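You operate a simulated robot arm through the tools that you are given. There is no shell and no other tool.

You run a simulated robot arm. Do the job below in one go: nothing can be reset, and whatever is moved stays where it is left.

Task
Cool the hot tap body, move it to the ledge and load the waiting one.
Fine: cooling air off before you reach in; new body down on the red holder, outlet toward the belt. Set down upright: tap body.
Where things are to end (x, y in the base frame): tap body within 60 mm of [480, -650].

Only the result counts: the job must be done as asked and must still hold three seconds after the hand-in. Knocking over, shifting, dropping, spilling or breaking anything else fails it.

Robot
A 6-joint arm with a two-finger gripper, fixed in place. Base frame: the origin is on the floor under the middle of its stand, x ahead of it, y to its left, z up. Units: mm, rad, N and s.
It reaches about 1298 mm from its shoulder. Its first joint turns from -2.601 to 2.601 rad. Payload 1.57 kg.
The TCP is the grasp point between the finger pads, 21 mm short of the fingertips. In the tool frame z runs along the fingers and y along their closing line. The gripper opens to 70 mm; its body begins 50 mm behind the TCP.
Orientation is that of the tool frame in the base frame, as a unit quaternion [w, x, y, z]. With the fingers straight down and closing along the base's y, the tool's x points along the base's -x, its y along +y and its z along -z.

Tools
- The arm moves only by the tool servo_tool. Its argument "targets" is a list that holds one entry, the list of rows, each a list of 7 numbers: the gripper command, from -1 (shut) to 1 (fully open), values between in proportion, then the shift along the tool's x, y, z in mm, then the turn, a rotation vector about the tool's x, y, z in rad. In form: [[[grip, x, y, z, ax, ay, az], ...]]. A call has 1 to 20 rows; each row is the pose to reach, as a shift and turn from the pose commanded when the call began, along the tool's axes at that moment. A row lasts 0.2 s, in which the tool goes at most 50 mm and 0.15 rad; a call with a longer step from one row to the next is refused whole, and so is a gripper value outside its range. A pose out of reach is approached as far as the arm can. The call stops where the force on the tool passes 40 N (or 10 N more than at its start, if that is more) or the arm is blocked; 0.2 s more then pass. The fingers move at their own pace (about 64.8 mm/s each) and stop on an object; they squeeze with about 30 N. The grip force told is the motor's: it shows also when the fingers shut on nothing. Time passes only in rows, and 0.2 s behind the last, so rows that repeat a pose let the fingers close. It gives the time, the measured TCP pose, the force on the tool (base axes), the opening and the grip force at its end, in the units of the frame above (readings bear some noise), with the torque about the TCP (base axes, N m) and any sound that the robot's microphone picked up, and new pictures: "views" is both (left out), scene, wrist or none.
- Cameras (640 x 400 px; columns grow to the right, rows downward): "scene" is fixed at [50.4, -499.7, 1337.2]; the picture's right is [-0.07, -1.00, 0.00], its down [-0.62, 0.05, -0.78] and it looks along [0.78, -0.06, -0.62] (base axes); focal length 351 px, centre (320, 200). "wrist" rides on the gripper at [79, 4, -81] in the tool frame; the picture's right is [-0.05, 1.00, 0.00], its down [-0.67, -0.04, -0.75] and it looks along [-0.74, -0.04, 0.67] (tool axes); focal length 256 px, centre (320, 200). There is no depth. A picture from a camera that has moved, and an enlarged one, comes with that camera's place and axes in the base frame and with its lens.
- move_column(by): slides the trunk up (or, below 0, down) by that many mm; the arm rides with it, the base frame stays. It gives what a move gives, with no picture.
- close_up(camera, box): a new picture of the part [left, top, right, bottom] of that camera's present view, enlarged. It takes no simulated time.
- finish_job(): hands the job in; it is judged then, once.

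Places have to be worked out from the pictures, the camera data and where the tool is seen. Open the gripper and draw the arm clear of the work before you hand the job in, unless the task says otherwise.

The tools are called after "Emit:" as name(argument=value, ...) on one line, values as JSON. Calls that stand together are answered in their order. servo_tool: Moves the arm, as the interface text tells. Its arguments: {"type":"object","properties":{"targets":{"type":"array","items":{"type":"array","items":{"type":"array","items":{"type":"number"}}}},"views":{"type":"string","enum":["both","scene","wrist","none"]}},"required":["targets"]} The other tools are called the same way: move_column (by) moves the trunk up or down; close_up (camera, box) takes an enlarged picture of a part of a camera's view; finish_job () hands the job in.

At the start:

```text
time: 0.0
eef_pos: [500.4, -453.0, 1035.1]
ee_rot: [0.001, -0.001, 1.0, 0.0]
force: [1.2, -0.9, 0.6]
ft_torque: [0.02, -0.01, -0.02]
grip_width: 70.0
gripper_force: 0.0
trunk travel left (down, up): [-716.0, 254.0]
```

scene: 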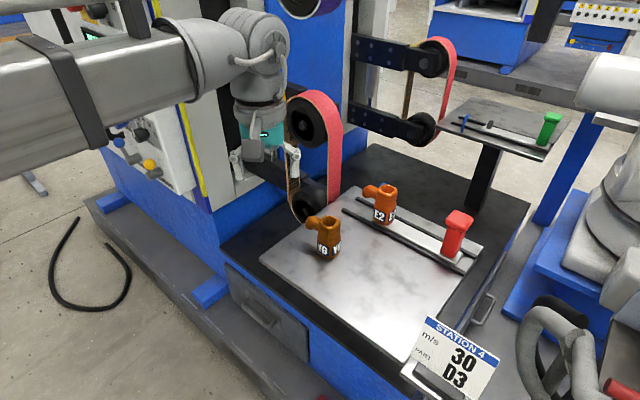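
wrist: 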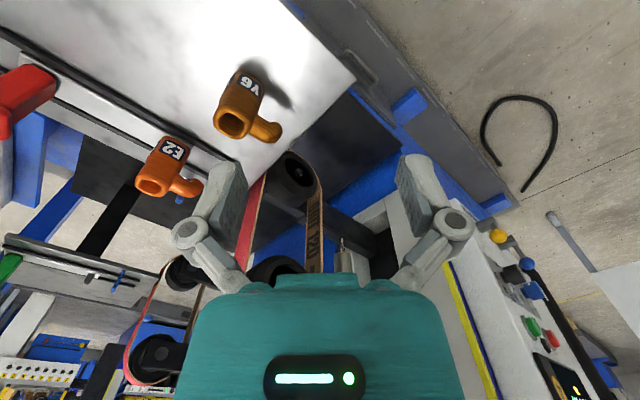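

I start by looking closely at the scene to identify the hot body, the holder, the cooling air control and the ledge.

Emit:
close_up(camera="scene", box=[280, 160, 520, 310])

Emit:
close_up(camera="scene", box=[60, 80, 260, 205])

Emit:
close_up(camera="scene", box=[400, 60, 640, 210])

Emit:
close_up(camera="wrist", box=[440, 200, 640, 400])

Emit:
close_up(camera="scene", box=[360, 290, 640, 400])

```text
2.67 times, centred on (400, 235) of scene
camera zoom: at [50.4, -499.7, 1337.2], right [-0.07, -1.0, 0.0], down [-0.62, 0.05, -0.78], along [0.78, -0.06, -0.62], focal length 937 px, centre (107, 107)
```

zoom: 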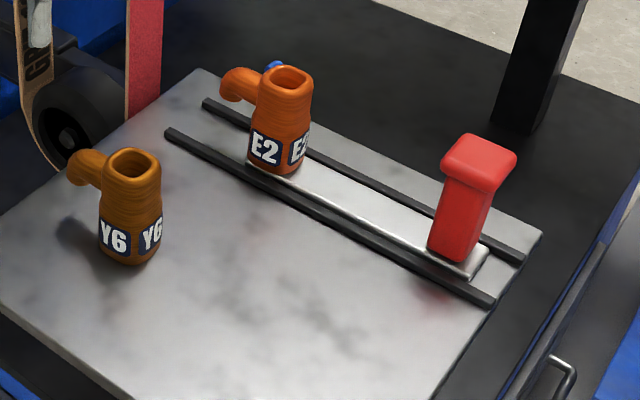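

```text
3.20 times, centred on (160, 142) of scene
camera zoom: at [50.4, -499.7, 1337.2], right [-0.07, -1.0, 0.0], down [-0.62, 0.05, -0.78], along [0.78, -0.06, -0.62], focal length 1124 px, centre (832, 384)
```

zoom: 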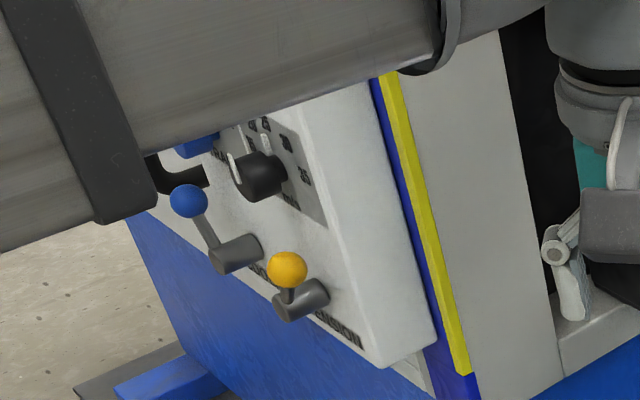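

```text
2.67 times, centred on (520, 135) of scene
camera zoom: at [50.4, -499.7, 1337.2], right [-0.07, -1.0, 0.0], down [-0.62, 0.05, -0.78], along [0.78, -0.06, -0.62], focal length 937 px, centre (-213, 373)
```

zoom: 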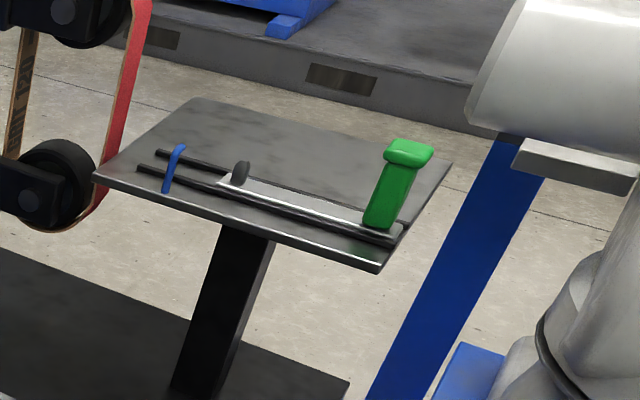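

```text
2.00 times, centred on (540, 300) of wrist
camera zoom: at [420.4, -449.2, 1115.6], right [0.05, 1.0, 0.0], down [0.66, -0.03, 0.75], along [0.75, -0.04, -0.67], focal length 512 px, centre (-120, 0)
```

zoom: 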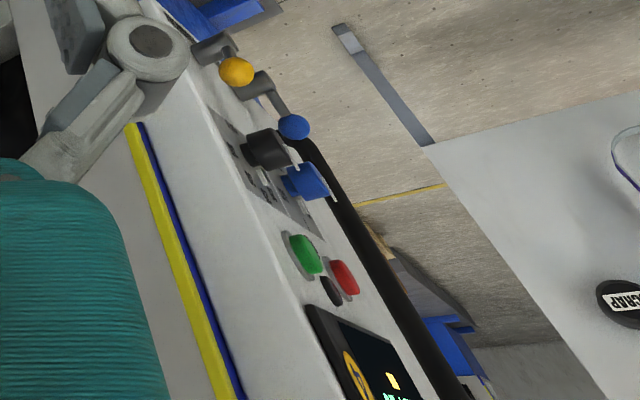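

```text
2.29 times, centred on (500, 345) of scene
camera zoom: at [50.4, -499.7, 1337.2], right [-0.07, -1.0, 0.0], down [-0.62, 0.05, -0.78], along [0.78, -0.06, -0.62], focal length 803 px, centre (-91, -131)
```

zoom: 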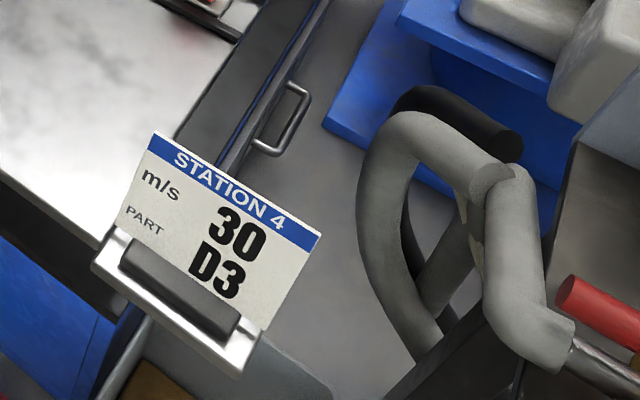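

The plate seems to be at z≈775, with E2 on the red slide and Y6 waiting on the plate; the panel with levers and knobs lies near x 780–900, y≈-95. I move the hand left and tilt the camera up to read the panel.

Emit:
servo_tool(targets=[[[1, 20, 40, -10, 0, -0.05, 0], [1, 40, 80, -20, 0, -0.1, 0], [1, 60, 120, -30, 0, -0.15, 0], [1, 80, 160, -40, 0, -0.2, 0], [1, 100, 200, -50, 0, -0.25, 0], [1, 100, 240, -50, 0, -0.3, 0], [1, 100, 280, -50, 0, -0.35, 0], [1, 100, 300, -50, 0, -0.4, 0]]], views="both")

```text
time: 1.8
eef_pos: [547.0, -239.3, 1051.2]
ee_rot: [0.2, -0.002, 0.98, 0.001]
force: [0.3, 1.0, -0.6]
ft_torque: [0.0, 0.0, 0.03]
grip_width: 70.2
gripper_force: 0.0
out of reach, approached as far as the arm can: row 1, 2, 3, 4, 5, 6, 7, 8
trunk travel left (down, up): [-716.0, 254.0]
camera wrist: at [443.0, -235.1, 1093.1], right [0.05, 1.0, 0.02], down [0.32, -0.04, 0.95], along [0.95, -0.04, -0.32], focal length 256 px, centre (320, 200)
```

scene: 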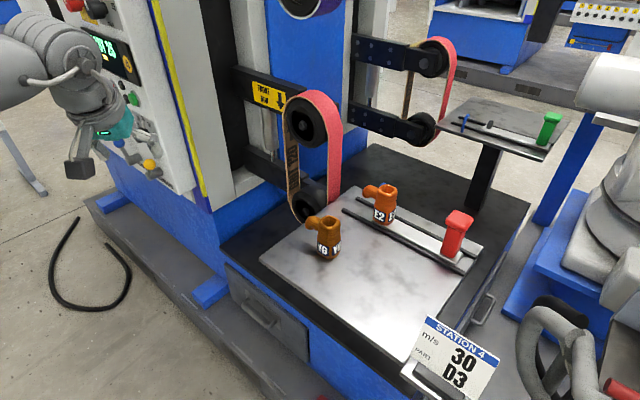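
wrist: 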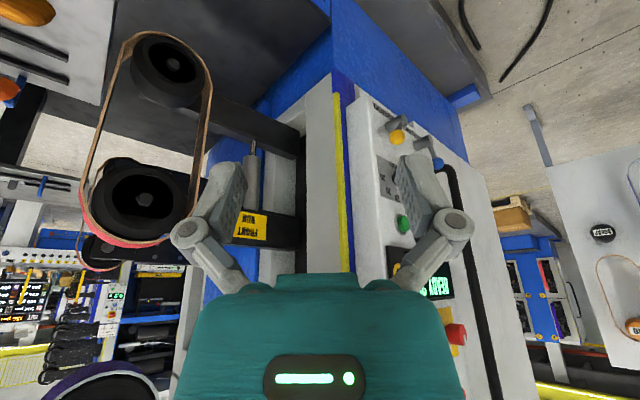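

The arm reached about (547,-239,1051), and the panel is now in view. I zoom into the panel to read labels.

Emit:
close_up(camera="wrist", box=[340, 90, 500, 210])

Emit:
close_up(camera="wrist", box=[380, 180, 500, 360])

Emit:
close_up(camera="scene", box=[50, 0, 330, 220])

Emit:
close_up(camera="wrist", box=[160, 120, 340, 280])

```text
3.33 times, centred on (420, 150) of wrist
camera zoom: at [443.0, -235.1, 1093.1], right [0.05, 1.0, 0.02], down [0.32, -0.04, 0.95], along [0.95, -0.04, -0.32], focal length 853 px, centre (-13, 367)
```

zoom: 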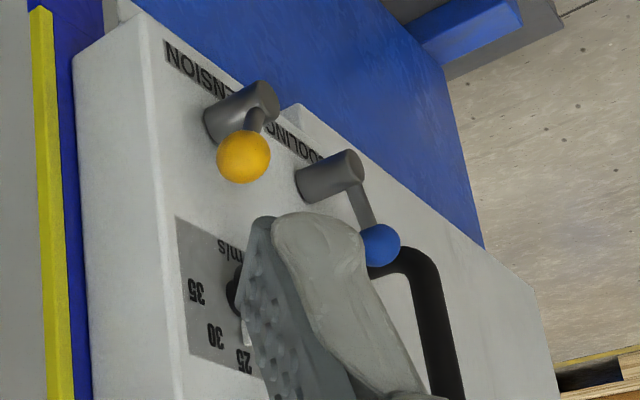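

```text
2.22 times, centred on (440, 270) of wrist
camera zoom: at [443.0, -235.1, 1093.1], right [0.05, 1.0, 0.02], down [0.32, -0.04, 0.95], along [0.95, -0.04, -0.32], focal length 569 px, centre (53, 44)
```

zoom: 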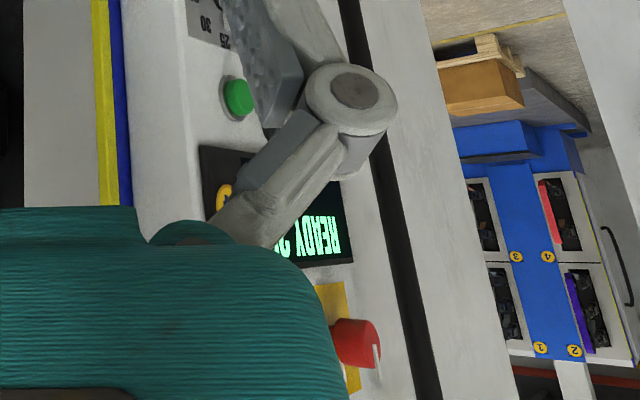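

```text
1.82 times, centred on (190, 110) of scene
camera zoom: at [50.4, -499.7, 1337.2], right [-0.07, -1.0, 0.0], down [-0.62, 0.05, -0.78], along [0.78, -0.06, -0.62], focal length 639 px, centre (556, 364)
```

zoom: 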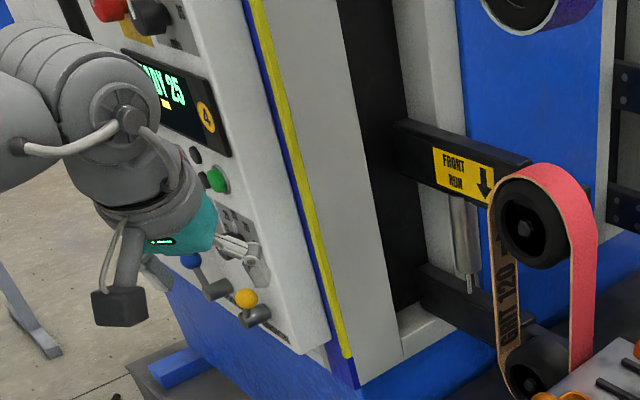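

```text
2.50 times, centred on (250, 200) of wrist
camera zoom: at [443.0, -235.1, 1093.1], right [0.05, 1.0, 0.02], down [0.32, -0.04, 0.95], along [0.95, -0.04, -0.32], focal length 640 px, centre (495, 200)
```

zoom: 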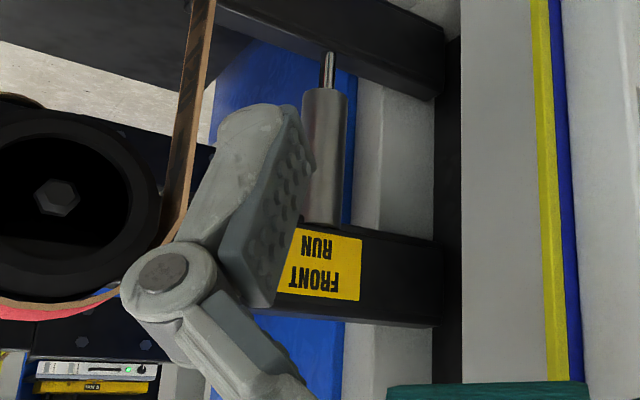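

The blue lever is labelled COOLING and the yellow TENSION; triangulating puts the blue ball near (1023, 31, 812) and the yellow one near (892, -97, 813). I move sideways and forward a bit for a better look at the levers, checking how the commanded pose behaves after the out-of-reach move.

Emit:
servo_tool(targets=[[[1, -23, 40, 10, 0, 0, 0], [1, -46, 80, 20, 0, 0, 0], [1, -69, 120, 29, 0, 0, 0], [1, -86, 160, 36, 0, 0, 0]]], views="both")

```text
time: 2.8
eef_pos: [642.1, -79.3, 1049.9]
ee_rot: [0.2, -0.001, 0.98, -0.001]
force: [0.6, -0.4, 0.8]
ft_torque: [-0.03, -0.02, -0.04]
grip_width: 70.2
gripper_force: 0.0
trunk travel left (down, up): [-716.0, 254.0]
camera wrist: at [536.8, -74.5, 1093.0], right [0.05, 1.0, 0.02], down [0.32, -0.03, 0.95], along [0.95, -0.04, -0.32], focal length 256 px, centre (320, 200)
```

scene: 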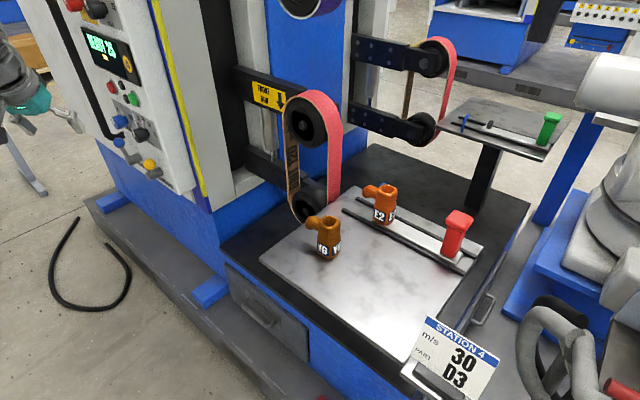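
wrist: 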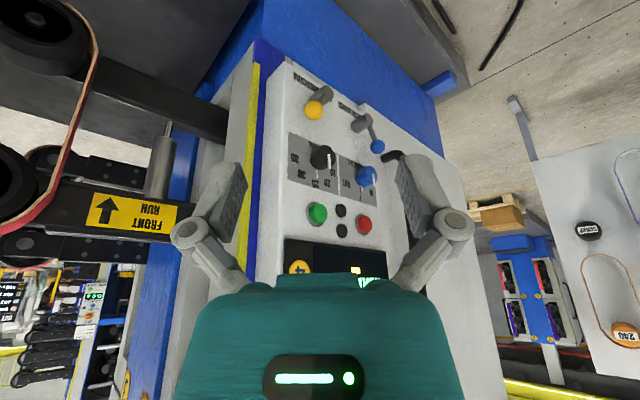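

The commanded pose clamps to the reached one, so moves are predictable. Now I zoom in on the panel from here.

Emit:
close_up(camera="wrist", box=[270, 60, 430, 160])

Emit:
close_up(camera="wrist", box=[270, 130, 430, 290])

Emit:
close_up(camera="scene", box=[50, 0, 210, 200])

```text
4.00 times, centred on (350, 110) of wrist
camera zoom: at [536.8, -74.5, 1093.0], right [0.05, 1.0, 0.02], down [0.32, -0.03, 0.95], along [0.95, -0.04, -0.32], focal length 1024 px, centre (200, 560)
```

zoom: 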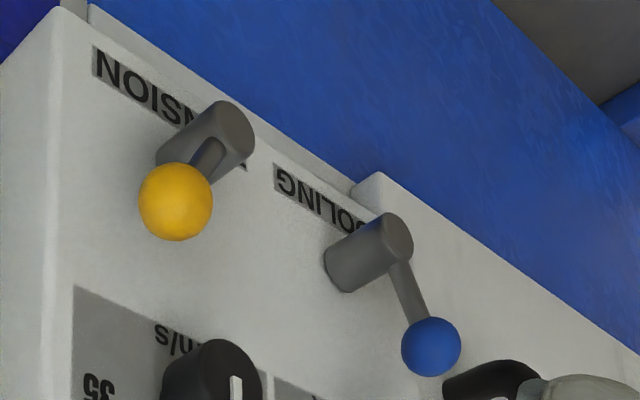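

```text
2.50 times, centred on (350, 210) of wrist
camera zoom: at [536.8, -74.5, 1093.0], right [0.05, 1.0, 0.02], down [0.32, -0.03, 0.95], along [0.95, -0.04, -0.32], focal length 640 px, centre (245, 175)
```

zoom: 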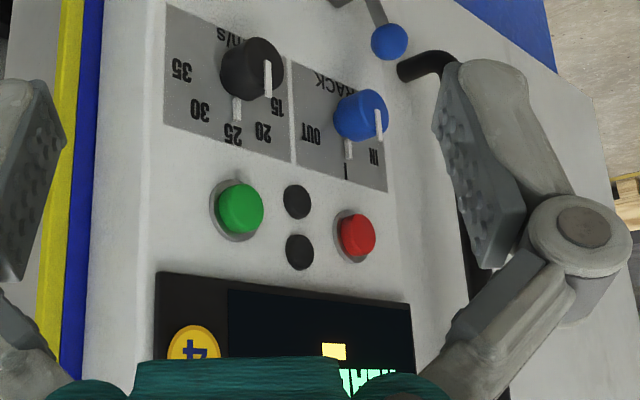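

```text
2.00 times, centred on (130, 100) of scene
camera zoom: at [50.4, -499.7, 1337.2], right [-0.07, -1.0, 0.0], down [-0.62, 0.05, -0.78], along [0.78, -0.06, -0.62], focal length 703 px, centre (700, 400)
```

zoom: 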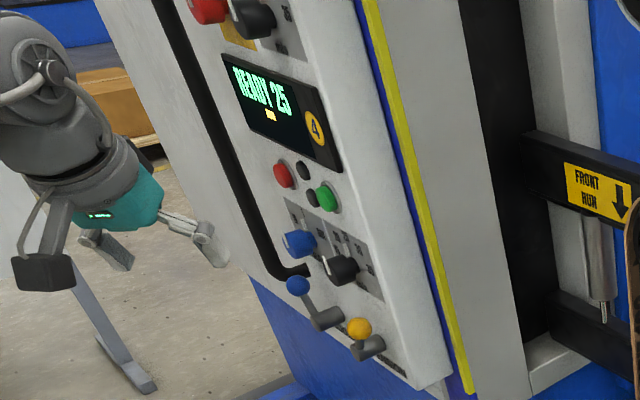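

The levers' hubs stick out of a panel whose outward normal is about (-0.735, 0.68, 0); the blue COOLING lever (ball ≈(1020,29,814)) tilts one way and could be swung about its hub at ≈(1001,12,762). Before touching it, I zoom in on the E2 body and its slide to see where the air nozzle is.

Emit:
close_up(camera="scene", box=[335, 170, 415, 235])

Emit:
close_up(camera="scene", box=[440, 90, 580, 170])

Emit:
close_up(camera="scene", box=[230, 60, 350, 220])

Emit:
close_up(camera="scene", box=[290, 200, 350, 270])

```text
6.15 times, centred on (375, 202) of scene
camera zoom: at [50.4, -499.7, 1337.2], right [-0.07, -1.0, 0.0], down [-0.62, 0.05, -0.78], along [0.78, -0.06, -0.62], focal length 2162 px, centre (-18, 185)
```

zoom: 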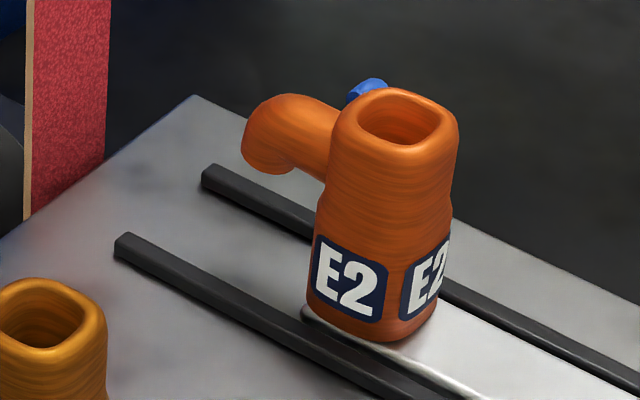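

```text
4.57 times, centred on (510, 130) of scene
camera zoom: at [50.4, -499.7, 1337.2], right [-0.07, -1.0, 0.0], down [-0.62, 0.05, -0.78], along [0.78, -0.06, -0.62], focal length 1606 px, centre (-549, 520)
```

zoom: 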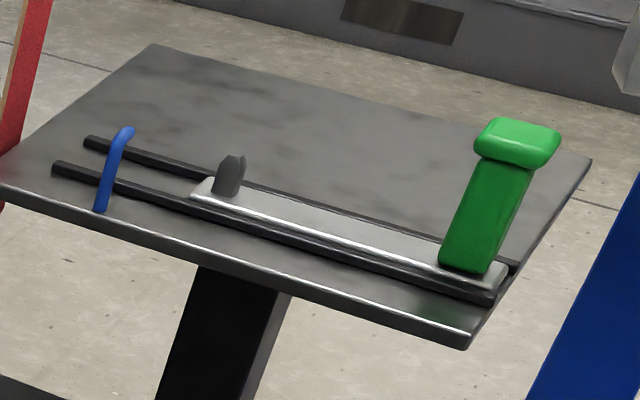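

```text
2.50 times, centred on (290, 140) of scene
camera zoom: at [50.4, -499.7, 1337.2], right [-0.07, -1.0, 0.0], down [-0.62, 0.05, -0.78], along [0.78, -0.06, -0.62], focal length 878 px, centre (395, 350)
```

zoom: 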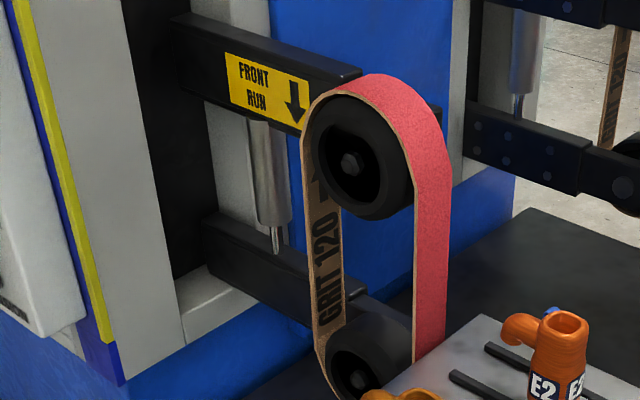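

```text
5.71 times, centred on (320, 235) of scene
camera zoom: at [50.4, -499.7, 1337.2], right [-0.07, -1.0, 0.0], down [-0.62, 0.05, -0.78], along [0.78, -0.06, -0.62], focal length 2008 px, centre (320, 0)
```

zoom: 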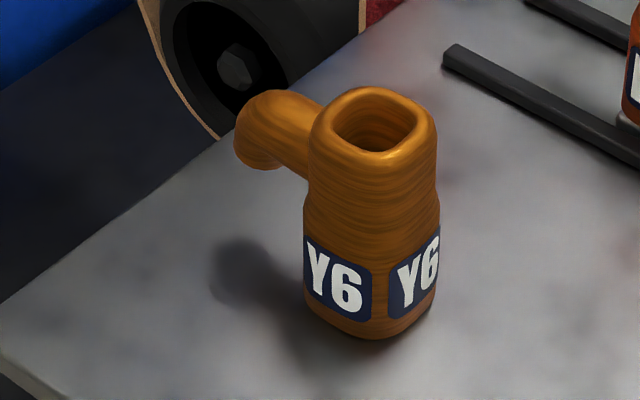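

The red slide looks to have a peg-type carriage like the green one (peg hidden under E2), with rails running toward the belt along about (0.7, 0.72). I move the wrist camera over the table to see E2, the nozzle and Y6 more precisely before using the lever.

Emit:
servo_tool(targets=[[[1, 30, -30, -5, 0, 0.05, 0], [1, 60, -70, -10, 0, 0.1, 0], [1, 83, -110, -13, 0, 0.15, 0], [1, 83, -155, -13, 0, 0.2, 0], [1, 83, -200, -13, 0, 0.25, 0], [1, 83, -245, -13, 0, 0.3, 0], [1, 83, -290, -13, 0, 0.35, 0], [1, 83, -335, -13, 0, 0.4, 0], [1, 83, -380, -13, 0, 0.4, 0], [1, 83, -425, -13, 0, 0.4, 0], [1, 83, -470, -13, 0, 0.4, 0], [1, 83, -510, -13, 0, 0.4, 0]]], views="both")

```text
refused: row 2 steps farther than a row can; nothing moved
```

The second step was just over 50 mm; I shorten the steps and repeat the move.

Emit:
servo_tool(targets=[[[1, 25, -30, -5, 0, 0.05, 0], [1, 50, -60, -10, 0, 0.1, 0], [1, 70, -95, -13, 0, 0.15, 0], [1, 83, -135, -13, 0, 0.2, 0], [1, 83, -180, -13, 0, 0.25, 0], [1, 83, -225, -13, 0, 0.3, 0], [1, 83, -270, -13, 0, 0.35, 0], [1, 83, -315, -13, 0, 0.4, 0], [1, 83, -360, -13, 0, 0.4, 0], [1, 83, -405, -13, 0, 0.4, 0], [1, 83, -450, -13, 0, 0.4, 0], [1, 83, -490, -13, 0, 0.4, 0]]], views="both")

```text
time: 5.4
eef_pos: [562.3, -569.5, 1035.4]
ee_rot: [0.001, -0.001, 1.0, 0.0]
force: [-0.5, -0.1, 0.2]
ft_torque: [-0.01, 0.01, 0.03]
grip_width: 69.9
gripper_force: 0.1
out of reach, approached as far as the arm can: row 2, 3, 4, 5, 6, 7, 8, 9, 10, 11, 12
trunk travel left (down, up): [-716.0, 254.0]
camera wrist: at [482.5, -566.3, 1115.4], right [0.05, 1.0, 0.0], down [0.66, -0.03, 0.75], along [0.75, -0.04, -0.67], focal length 256 px, centre (320, 200)
```

scene: 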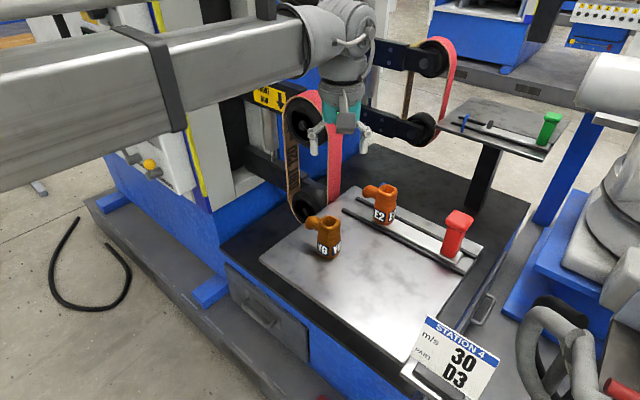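
wrist: 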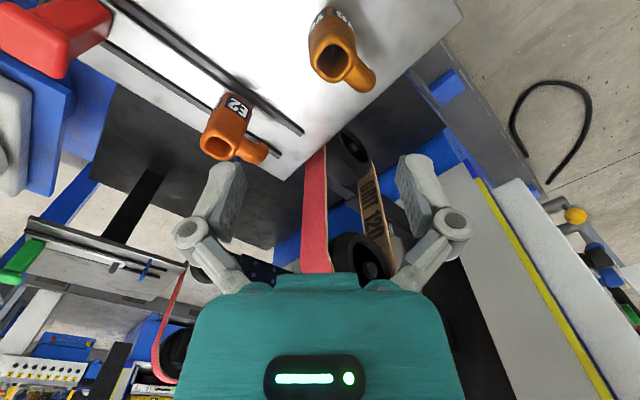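

I reached (562,-570,1035) and see both bodies from above. I zoom in to E2 and Y6 for details.

Emit:
close_up(camera="wrist", box=[170, 80, 310, 180])

Emit:
close_up(camera="wrist", box=[290, 0, 390, 110])

Emit:
close_up(camera="wrist", box=[0, 0, 180, 120])

```text
4.00 times, centred on (240, 130) of wrist
camera zoom: at [482.5, -566.3, 1115.4], right [0.05, 1.0, 0.0], down [0.66, -0.03, 0.75], along [0.75, -0.04, -0.67], focal length 1024 px, centre (640, 480)
```

zoom: 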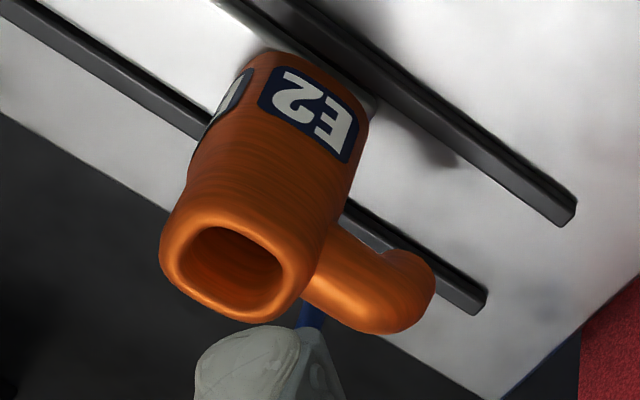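

```text
3.64 times, centred on (340, 55) of wrist
camera zoom: at [482.5, -566.3, 1115.4], right [0.05, 1.0, 0.0], down [0.66, -0.03, 0.75], along [0.75, -0.04, -0.67], focal length 931 px, centre (247, 727)
```

zoom: 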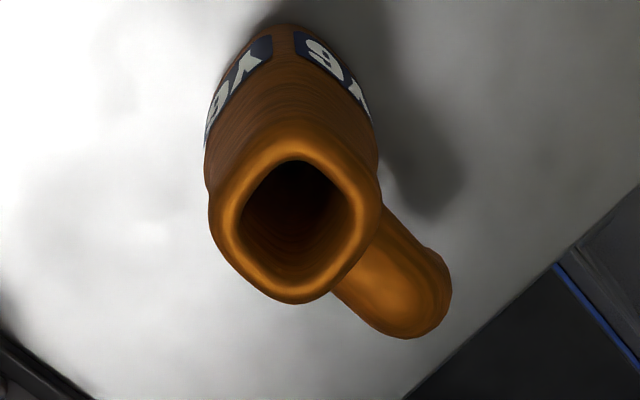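

```text
3.33 times, centred on (90, 60) of wrist
camera zoom: at [482.5, -566.3, 1115.4], right [0.05, 1.0, 0.0], down [0.66, -0.03, 0.75], along [0.75, -0.04, -0.67], focal length 853 px, centre (1087, 667)
```

zoom: 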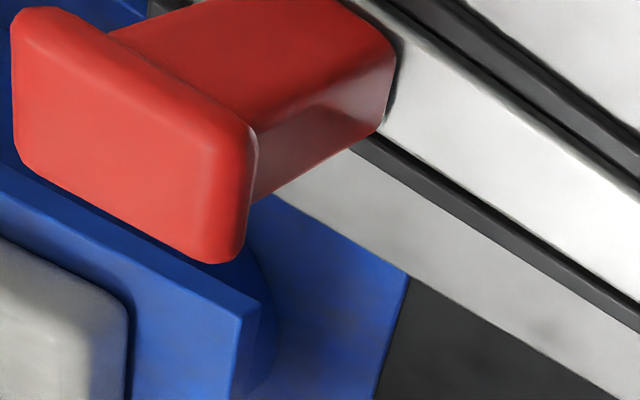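

E2's top centre is about (651,-692,881) and Y6's about (574,-560,865); a blue nozzle seems tucked behind E2. I yaw the hand 45° so the camera looks along the slide toward the belt and see the nozzle's clearance.

Emit:
servo_tool(targets=[[[1, -10, -30, 6, 0, 0, -0.13], [1, -20, -60, 12, 0, 0, -0.26], [1, -30, -90, 18, 0, 0, -0.39], [1, -40, -115, 24, 0, 0, -0.52], [1, -50, -140, 30, 0, 0, -0.65], [1, -58, -155, 35, 0, 0, -0.785]]], views="both")

```text
time: 6.8
eef_pos: [620.8, -724.4, 1034.9]
ee_rot: [0.001, -0.384, 0.923, 0.0]
force: [0.7, 1.1, -0.6]
ft_torque: [-0.02, 0.0, -0.03]
grip_width: 70.0
gripper_force: 0.1
out of reach, approached as far as the arm can: row 1, 2, 3, 4, 5, 6
trunk travel left (down, up): [-716.0, 254.0]
camera wrist: at [561.1, -778.7, 1115.4], right [-0.67, 0.74, 0.0], down [0.49, 0.45, 0.75], along [0.55, 0.5, -0.67], focal length 256 px, centre (320, 200)
```

scene: 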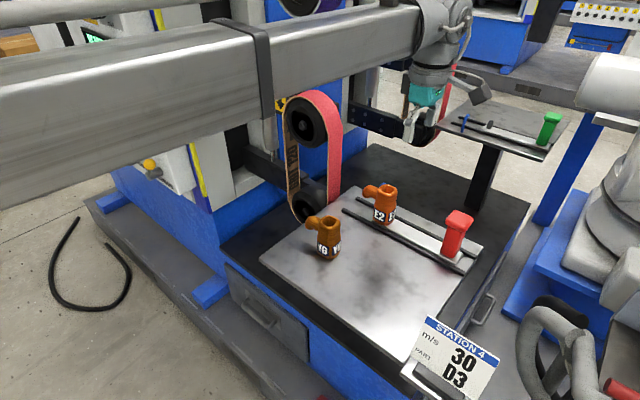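
wrist: 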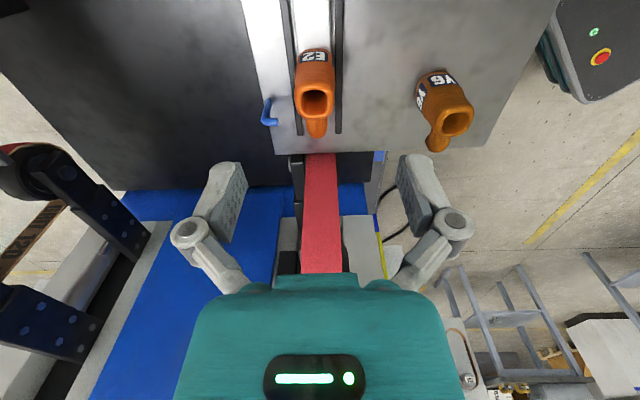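

This view looks straight along the slide: E2's outlet faces the belt, the nozzle is beside E2 on the far side, and Y6 appears slightly turned. The hand couldn't get lower than 1035, so the trunk will need lowering; I zoom in first.

Emit:
close_up(camera="wrist", box=[245, 30, 375, 160])

Emit:
close_up(camera="wrist", box=[390, 50, 500, 160])

```text
3.08 times, centred on (310, 95) of wrist
camera zoom: at [561.1, -778.7, 1115.4], right [-0.67, 0.74, 0.0], down [0.49, 0.45, 0.75], along [0.55, 0.5, -0.67], focal length 788 px, centre (351, 523)
```

zoom: 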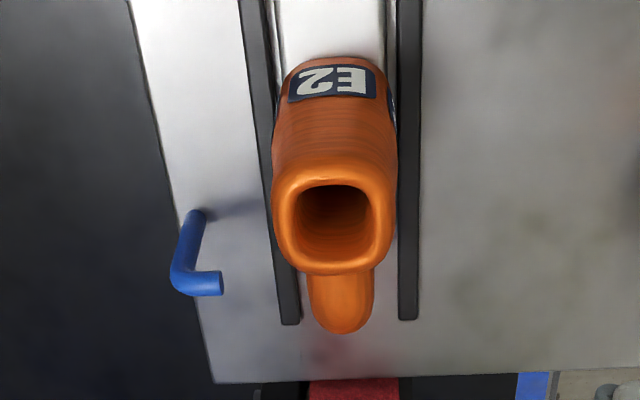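

```text
3.64 times, centred on (445, 105) of wrist
camera zoom: at [561.1, -778.7, 1115.4], right [-0.67, 0.74, 0.0], down [0.49, 0.45, 0.75], along [0.55, 0.5, -0.67], focal length 931 px, centre (-134, 546)
```

zoom: 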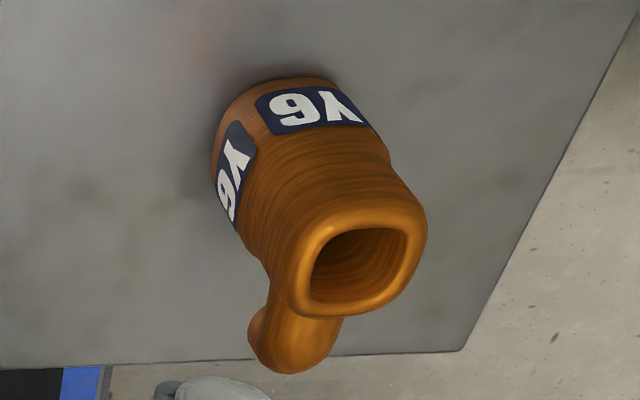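

The nozzle tip is at about (714,-704,849), aimed across the slide at E2's outlet, and E2 sits at home position. Next I go back left to set up for the blue COOLING lever, turning the hand so its fingers will face the panel.

Emit:
servo_tool(targets=[[[1, -27.3, 29.7, 0, 0, 0, 0.1275], [1, -54.6, 59.4, 0, 0, 0, 0.255], [1, -81.9, 89.1, 0, 0, 0, 0.3825], [1, -109.2, 118.8, 0, 0, 0, 0.51], [1, -136.5, 148.5, 0, 0, 0, 0.6375], [1, -163.8, 178.2, 0, 0, 0, 0.765], [1, -191.1, 207.9, 0, 0, 0, 0.8925], [1, -218.4, 237.6, 0, 0, 0, 1.02], [1, -245.7, 267.3, 0, 0, 0, 1.1475], [1, -273, 297, 0, 0, 0, 1.275], [1, -300.3, 326.7, 0, 0, 0, 1.4025], [1, -327.6, 356.4, 0, 0, 0, 1.53]]], views="both")

```text
time: 9.4
eef_pos: [600.4, -242.4, 1035.6]
ee_rot: [0.002, 0.363, 0.932, 0.001]
force: [0.0, 0.0, 0.2]
ft_torque: [0.02, -0.05, -0.02]
grip_width: 70.1
gripper_force: 0.1
trunk travel left (down, up): [-716.0, 254.0]
camera wrist: at [544.5, -185.4, 1115.7], right [0.72, 0.7, 0.0], down [0.46, -0.48, 0.75], along [0.52, -0.53, -0.67], focal length 256 px, centre (320, 200)
```

scene: 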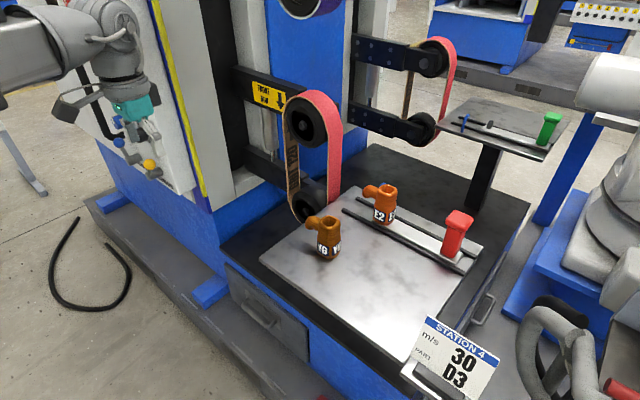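
wrist: 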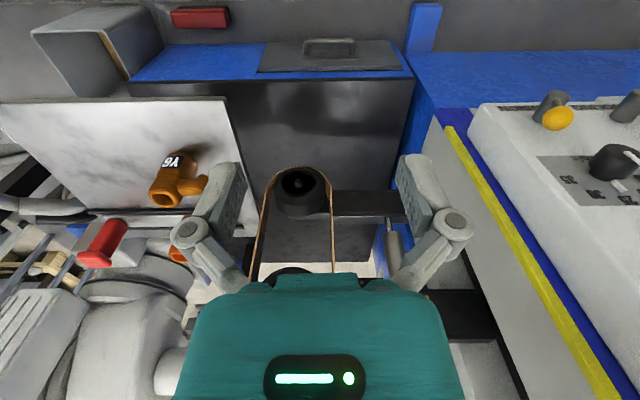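

The hand is now yawed to face the panel. I shift along the panel to line up with the blue lever while pitching the fingers toward it, staying about 270 mm out.

Emit:
servo_tool(targets=[[[1, 12.5, 40.4, 0, 0, -0.09, 0], [1, 25, 80.8, 0, 0, -0.18, 0], [1, 37.5, 121.2, 0, 0, -0.27, 0], [1, 50, 161.6, 0, 0, -0.36, 0], [1, 62.5, 202, 0, 0, -0.45, 0], [1, 75, 242.4, 0, 0, -0.54, 0], [1, 87.5, 282.8, 0, 0, -0.63, 0], [1, 100, 323.2, 0, 0, -0.72, 0], [1, 112.5, 363.6, 0, 0, -0.81, 0], [1, 125, 404, 0, 0, -0.9, 0], [1, 137.5, 444.4, 0, 0, -1.0, 0], [1, 150, 485, 0, 0, -1.1, 0]]], views="both")

```text
time: 12.0
eef_pos: [817.9, 216.1, 1137.1]
ee_rot: [0.488, 0.309, 0.794, -0.189]
force: [0.4, 0.4, -0.8]
ft_torque: [-0.01, -0.03, 0.03]
grip_width: 70.0
gripper_force: 0.0
out of reach, approached as far as the arm can: row 3, 4, 5, 6, 7, 8, 9, 10, 11, 12
trunk travel left (down, up): [-716.0, 254.0]
camera wrist: at [741.6, 293.6, 1102.3], right [0.69, 0.72, 0.05], down [-0.29, 0.22, 0.93], along [0.66, -0.66, 0.36], focal length 256 px, centre (320, 200)
```

scene: 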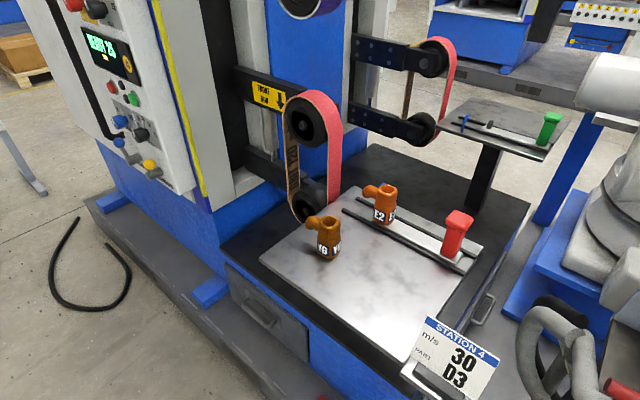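
wrist: 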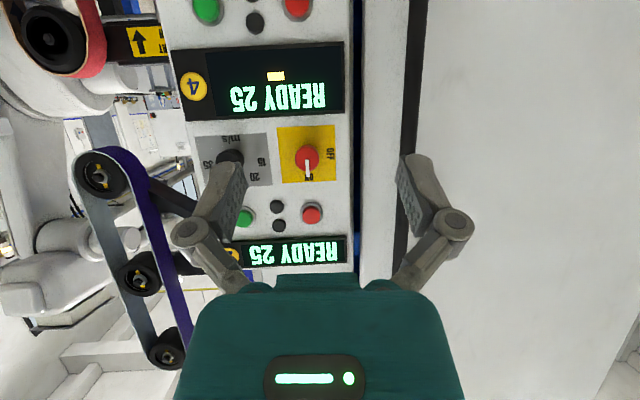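

The hand faces the panel but is at z=1137 because the arm can't get lower at this trunk height. The area below is clear floor, so I lower the trunk in steps.

Emit:
move_column(by=-150)

```text
time: 13.8
eef_pos: [818.0, 215.2, 986.8]
ee_rot: [0.487, 0.31, 0.794, -0.189]
force: [-0.8, -0.5, 0.1]
ft_torque: [0.0, 0.0, 0.01]
grip_width: 70.1
gripper_force: 0.0
trunk travel left (down, up): [-566.0, 404.0]
```

The trunk moved cleanly, TCP now z=987. I lower another 150 mm.

Emit:
move_column(by=-150)

Emit:
servo_tool(targets=[[[1, 0, 0, 0, 0, 0, 0]]], views="both")

```text
time: 15.5
eef_pos: [817.6, 217.4, 836.9]
ee_rot: [0.488, 0.309, 0.794, -0.189]
force: [0.1, 0.1, -0.1]
ft_torque: [0.0, 0.0, 0.0]
grip_width: 70.0
gripper_force: 0.1
trunk travel left (down, up): [-416.0, 554.0]
```

```text
time: 15.9
eef_pos: [819.4, 216.5, 836.7]
ee_rot: [0.487, 0.309, 0.795, -0.188]
force: [-0.1, 0.3, -0.5]
ft_torque: [-0.02, 0.01, 0.02]
grip_width: 70.0
gripper_force: 0.1
trunk travel left (down, up): [-416.0, 554.0]
camera wrist: at [740.9, 293.2, 802.4], right [0.69, 0.72, 0.05], down [-0.29, 0.22, 0.93], along [0.66, -0.66, 0.36], focal length 256 px, centre (320, 200)
```

scene: 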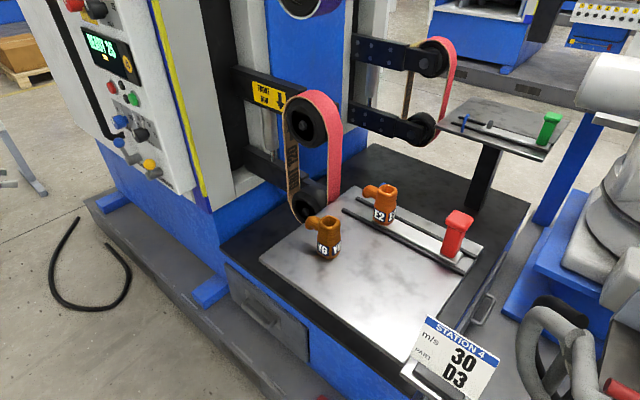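
wrist: 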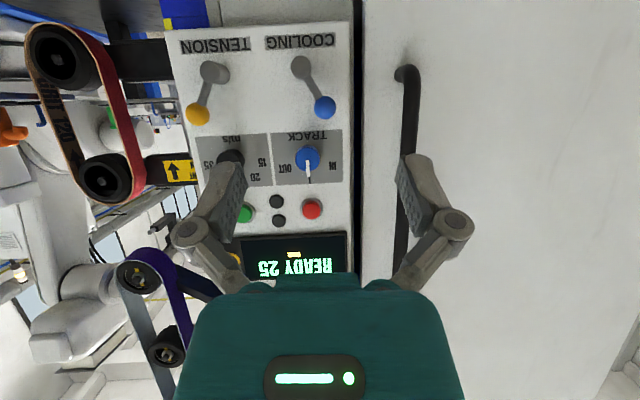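

Now the panel is seen head-on (image upside down). I zoom in on the levers for markings and exact positions.

Emit:
close_up(camera="wrist", box=[170, 20, 360, 140])

Emit:
close_up(camera="wrist", box=[170, 120, 440, 290])

```text
3.33 times, centred on (265, 80) of wrist
camera zoom: at [740.9, 293.2, 802.4], right [0.69, 0.72, 0.05], down [-0.29, 0.22, 0.93], along [0.66, -0.66, 0.36], focal length 853 px, centre (503, 600)
```

zoom: 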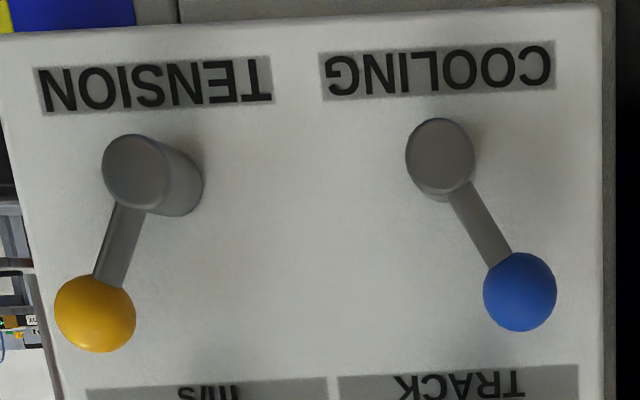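

```text
2.35 times, centred on (305, 205) of wrist
camera zoom: at [740.9, 293.2, 802.4], right [0.69, 0.72, 0.05], down [-0.29, 0.22, 0.93], along [0.66, -0.66, 0.36], focal length 602 px, centre (355, 188)
```

zoom: 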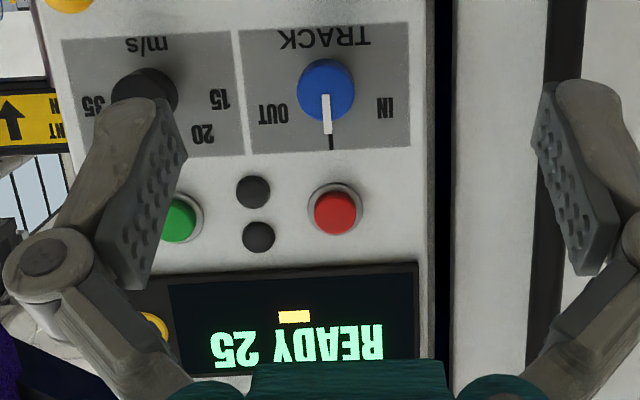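

The blue ball is consistent at about (1020.5, 30, 812.5) with its hub near (1002, 8, 759); the lever tilts about 28° toward +t, so swinging it ~58 mm toward the TENSION side should turn it on. I advance the hand to ~70 mm from the ball with fingers partly closed to straddle it, then check.

Emit:
servo_tool(targets=[[[0.5, -15.6, 0, 37, 0, 0, 0], [0.5, -31.2, 0, 74, 0, 0, 0], [0.5, -46.8, -1, 111, 0, 0, 0], [0.5, -62.4, -1, 148, 0, 0, 0], [0.5, -78, -1, 185, 0, 0, 0]]], views="both")

```text
time: 17.1
eef_pos: [965.9, 80.7, 836.5]
ee_rot: [0.486, 0.31, 0.795, -0.189]
force: [-0.8, -0.5, 1.0]
ft_torque: [-0.03, 0.01, 0.02]
grip_width: 52.4
gripper_force: 0.0
out of reach, approached as far as the arm can: row 2, 3, 4, 5
trunk travel left (down, up): [-416.0, 554.0]
camera wrist: at [888.4, 156.9, 802.3], right [0.69, 0.72, 0.05], down [-0.29, 0.22, 0.93], along [0.66, -0.66, 0.36], focal length 256 px, centre (320, 200)
```

scene: 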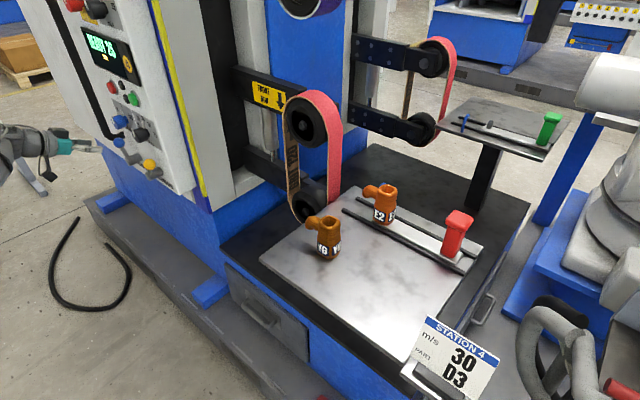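
wrist: 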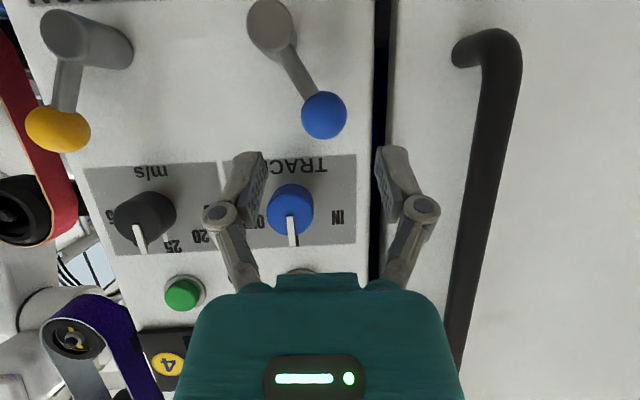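

TCP stays pinned at z=836.5 at this trunk height, and the ball is aligned between the fingers about 75 mm ahead. I lower the trunk 21 mm so the fingers are level with the ball.

Emit:
move_column(by=-22)

Emit:
servo_tool(targets=[[[0.4, 0, 0, 0, 0, 0, 0]]], views="wrist")

```text
time: 17.8
eef_pos: [965.5, 80.7, 813.7]
ee_rot: [0.487, 0.31, 0.794, -0.189]
force: [0.6, 0.0, -0.1]
ft_torque: [0.0, -0.01, 0.0]
grip_width: 52.5
gripper_force: 0.0
trunk travel left (down, up): [-394.0, 576.0]
```

```text
time: 18.2
eef_pos: [965.4, 81.8, 814.1]
ee_rot: [0.487, 0.309, 0.795, -0.189]
force: [-0.6, 0.2, -0.6]
ft_torque: [0.03, -0.01, -0.04]
grip_width: 49.0
gripper_force: 0.0
trunk travel left (down, up): [-394.0, 576.0]
camera wrist: at [888.1, 156.9, 780.3], right [0.69, 0.72, 0.05], down [-0.29, 0.22, 0.93], along [0.66, -0.66, 0.36], focal length 256 px, centre (320, 200)
```

wrist: 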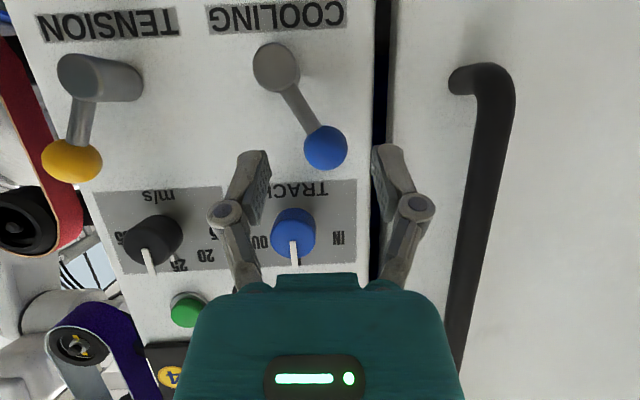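

The ball (right of centre line by a few px) lies between the fingers. I advance 65 mm horizontally so the fingers straddle it.

Emit:
servo_tool(targets=[[[0.4, -7.5, 1, 14.5, 0, 0, 0], [0.4, -15, 2, 29, 0, 0, 0], [0.4, -22.5, 2, 43.5, 0, 0, 0], [0.4, -29.6, 2, 58, 0, 0, 0]]], views="both")

```text
time: 19.2
eef_pos: [1014.7, 38.5, 815.0]
ee_rot: [0.487, 0.309, 0.794, -0.189]
force: [0.4, 0.0, 0.3]
ft_torque: [-0.01, 0.02, -0.02]
grip_width: 48.9
gripper_force: 0.1
trunk travel left (down, up): [-394.0, 576.0]
camera wrist: at [937.1, 114.3, 780.3], right [0.69, 0.72, 0.05], down [-0.29, 0.22, 0.93], along [0.66, -0.66, 0.36], focal length 256 px, centre (320, 200)
```

scene: 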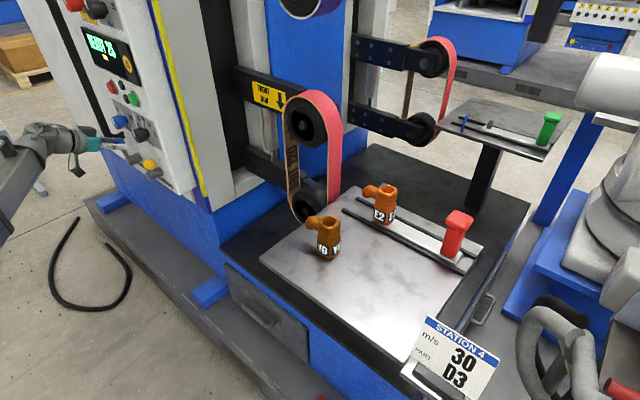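
wrist: 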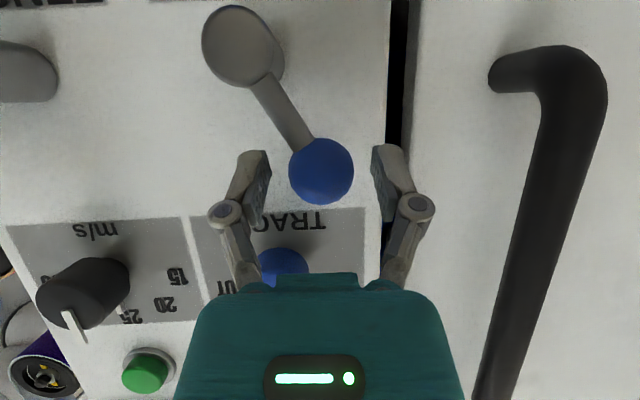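

The fingers straddle the ball nicely. I swing the lever toward the TENSION side (tool -y), watching force and sound.

Emit:
servo_tool(targets=[[[0.4, 0, -12, 0, 0, 0, 0], [0.4, 0, -24, 0, 0, 0, 0], [0.4, 0, -36, 0, 0, 0, 0], [0.4, 0, -48, 0, 0, 0, 0], [0.4, 0, -58, 0, 0, 0, 0], [0.4, 0, -66, 0, 0, 0, 0]]], views="both")

```text
time: 20.6
eef_pos: [970.4, -10.3, 814.5]
ee_rot: [0.487, 0.31, 0.794, -0.19]
force: [1.0, 1.0, 0.1]
ft_torque: [0.06, 0.03, 0.04]
grip_width: 49.6
gripper_force: 0.7
trunk travel left (down, up): [-394.0, 576.0]
camera wrist: at [892.5, 65.2, 780.2], right [0.69, 0.72, 0.05], down [-0.29, 0.22, 0.93], along [0.66, -0.66, 0.36], focal length 256 px, centre (320, 200)
```

scene: 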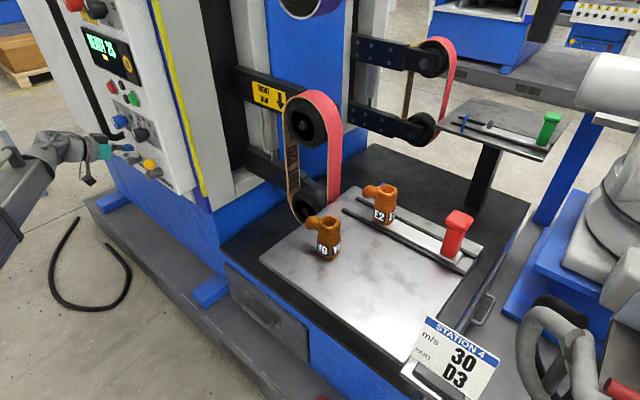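
wrist: 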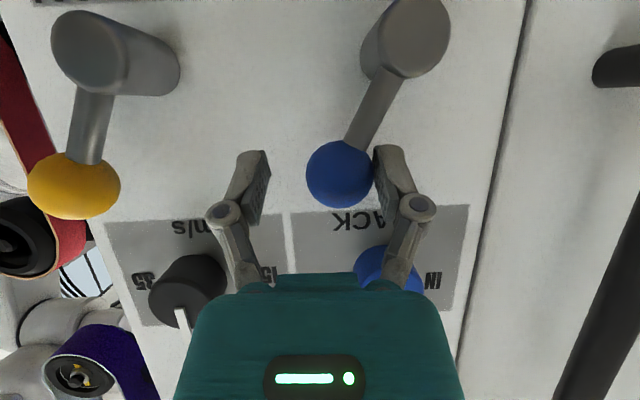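

The lever has swung across but no sound is reported yet. I push a little further to reach its stop and wait a few rows.

Emit:
servo_tool(targets=[[[0.4, 0, -5, 0, 0, 0, 0], [0.4, 0, -10, 0, 0, 0, 0], [0.4, 0, -14, 0, 0, 0, 0], [0.4, 0, -14, 0, 0, 0, 0]]], views="both")

```text
time: 21.6
eef_pos: [964.1, -18.5, 812.0]
ee_rot: [0.488, 0.307, 0.795, -0.187]
force: [33.2, 13.2, -1.4]
ft_torque: [-0.01, 0.0, -0.23]
grip_width: 62.6
gripper_force: 10.8
trunk travel left (down, up): [-394.0, 576.0]
camera wrist: at [886.5, 57.2, 778.1], right [0.69, 0.72, 0.05], down [-0.29, 0.22, 0.93], along [0.66, -0.66, 0.36], focal length 256 px, centre (320, 200)
```

scene: 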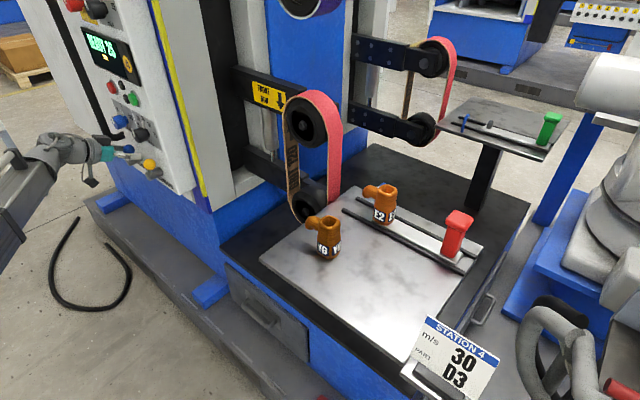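
wrist: 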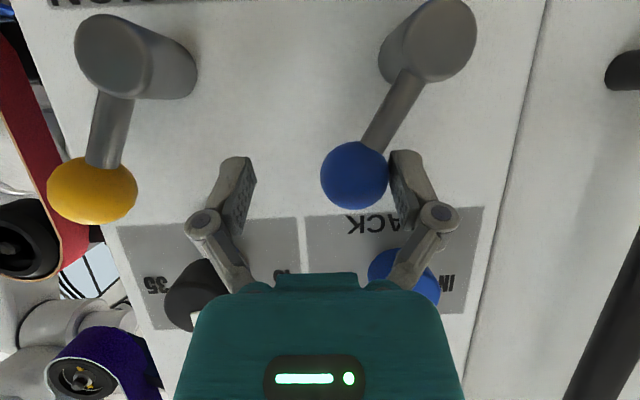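

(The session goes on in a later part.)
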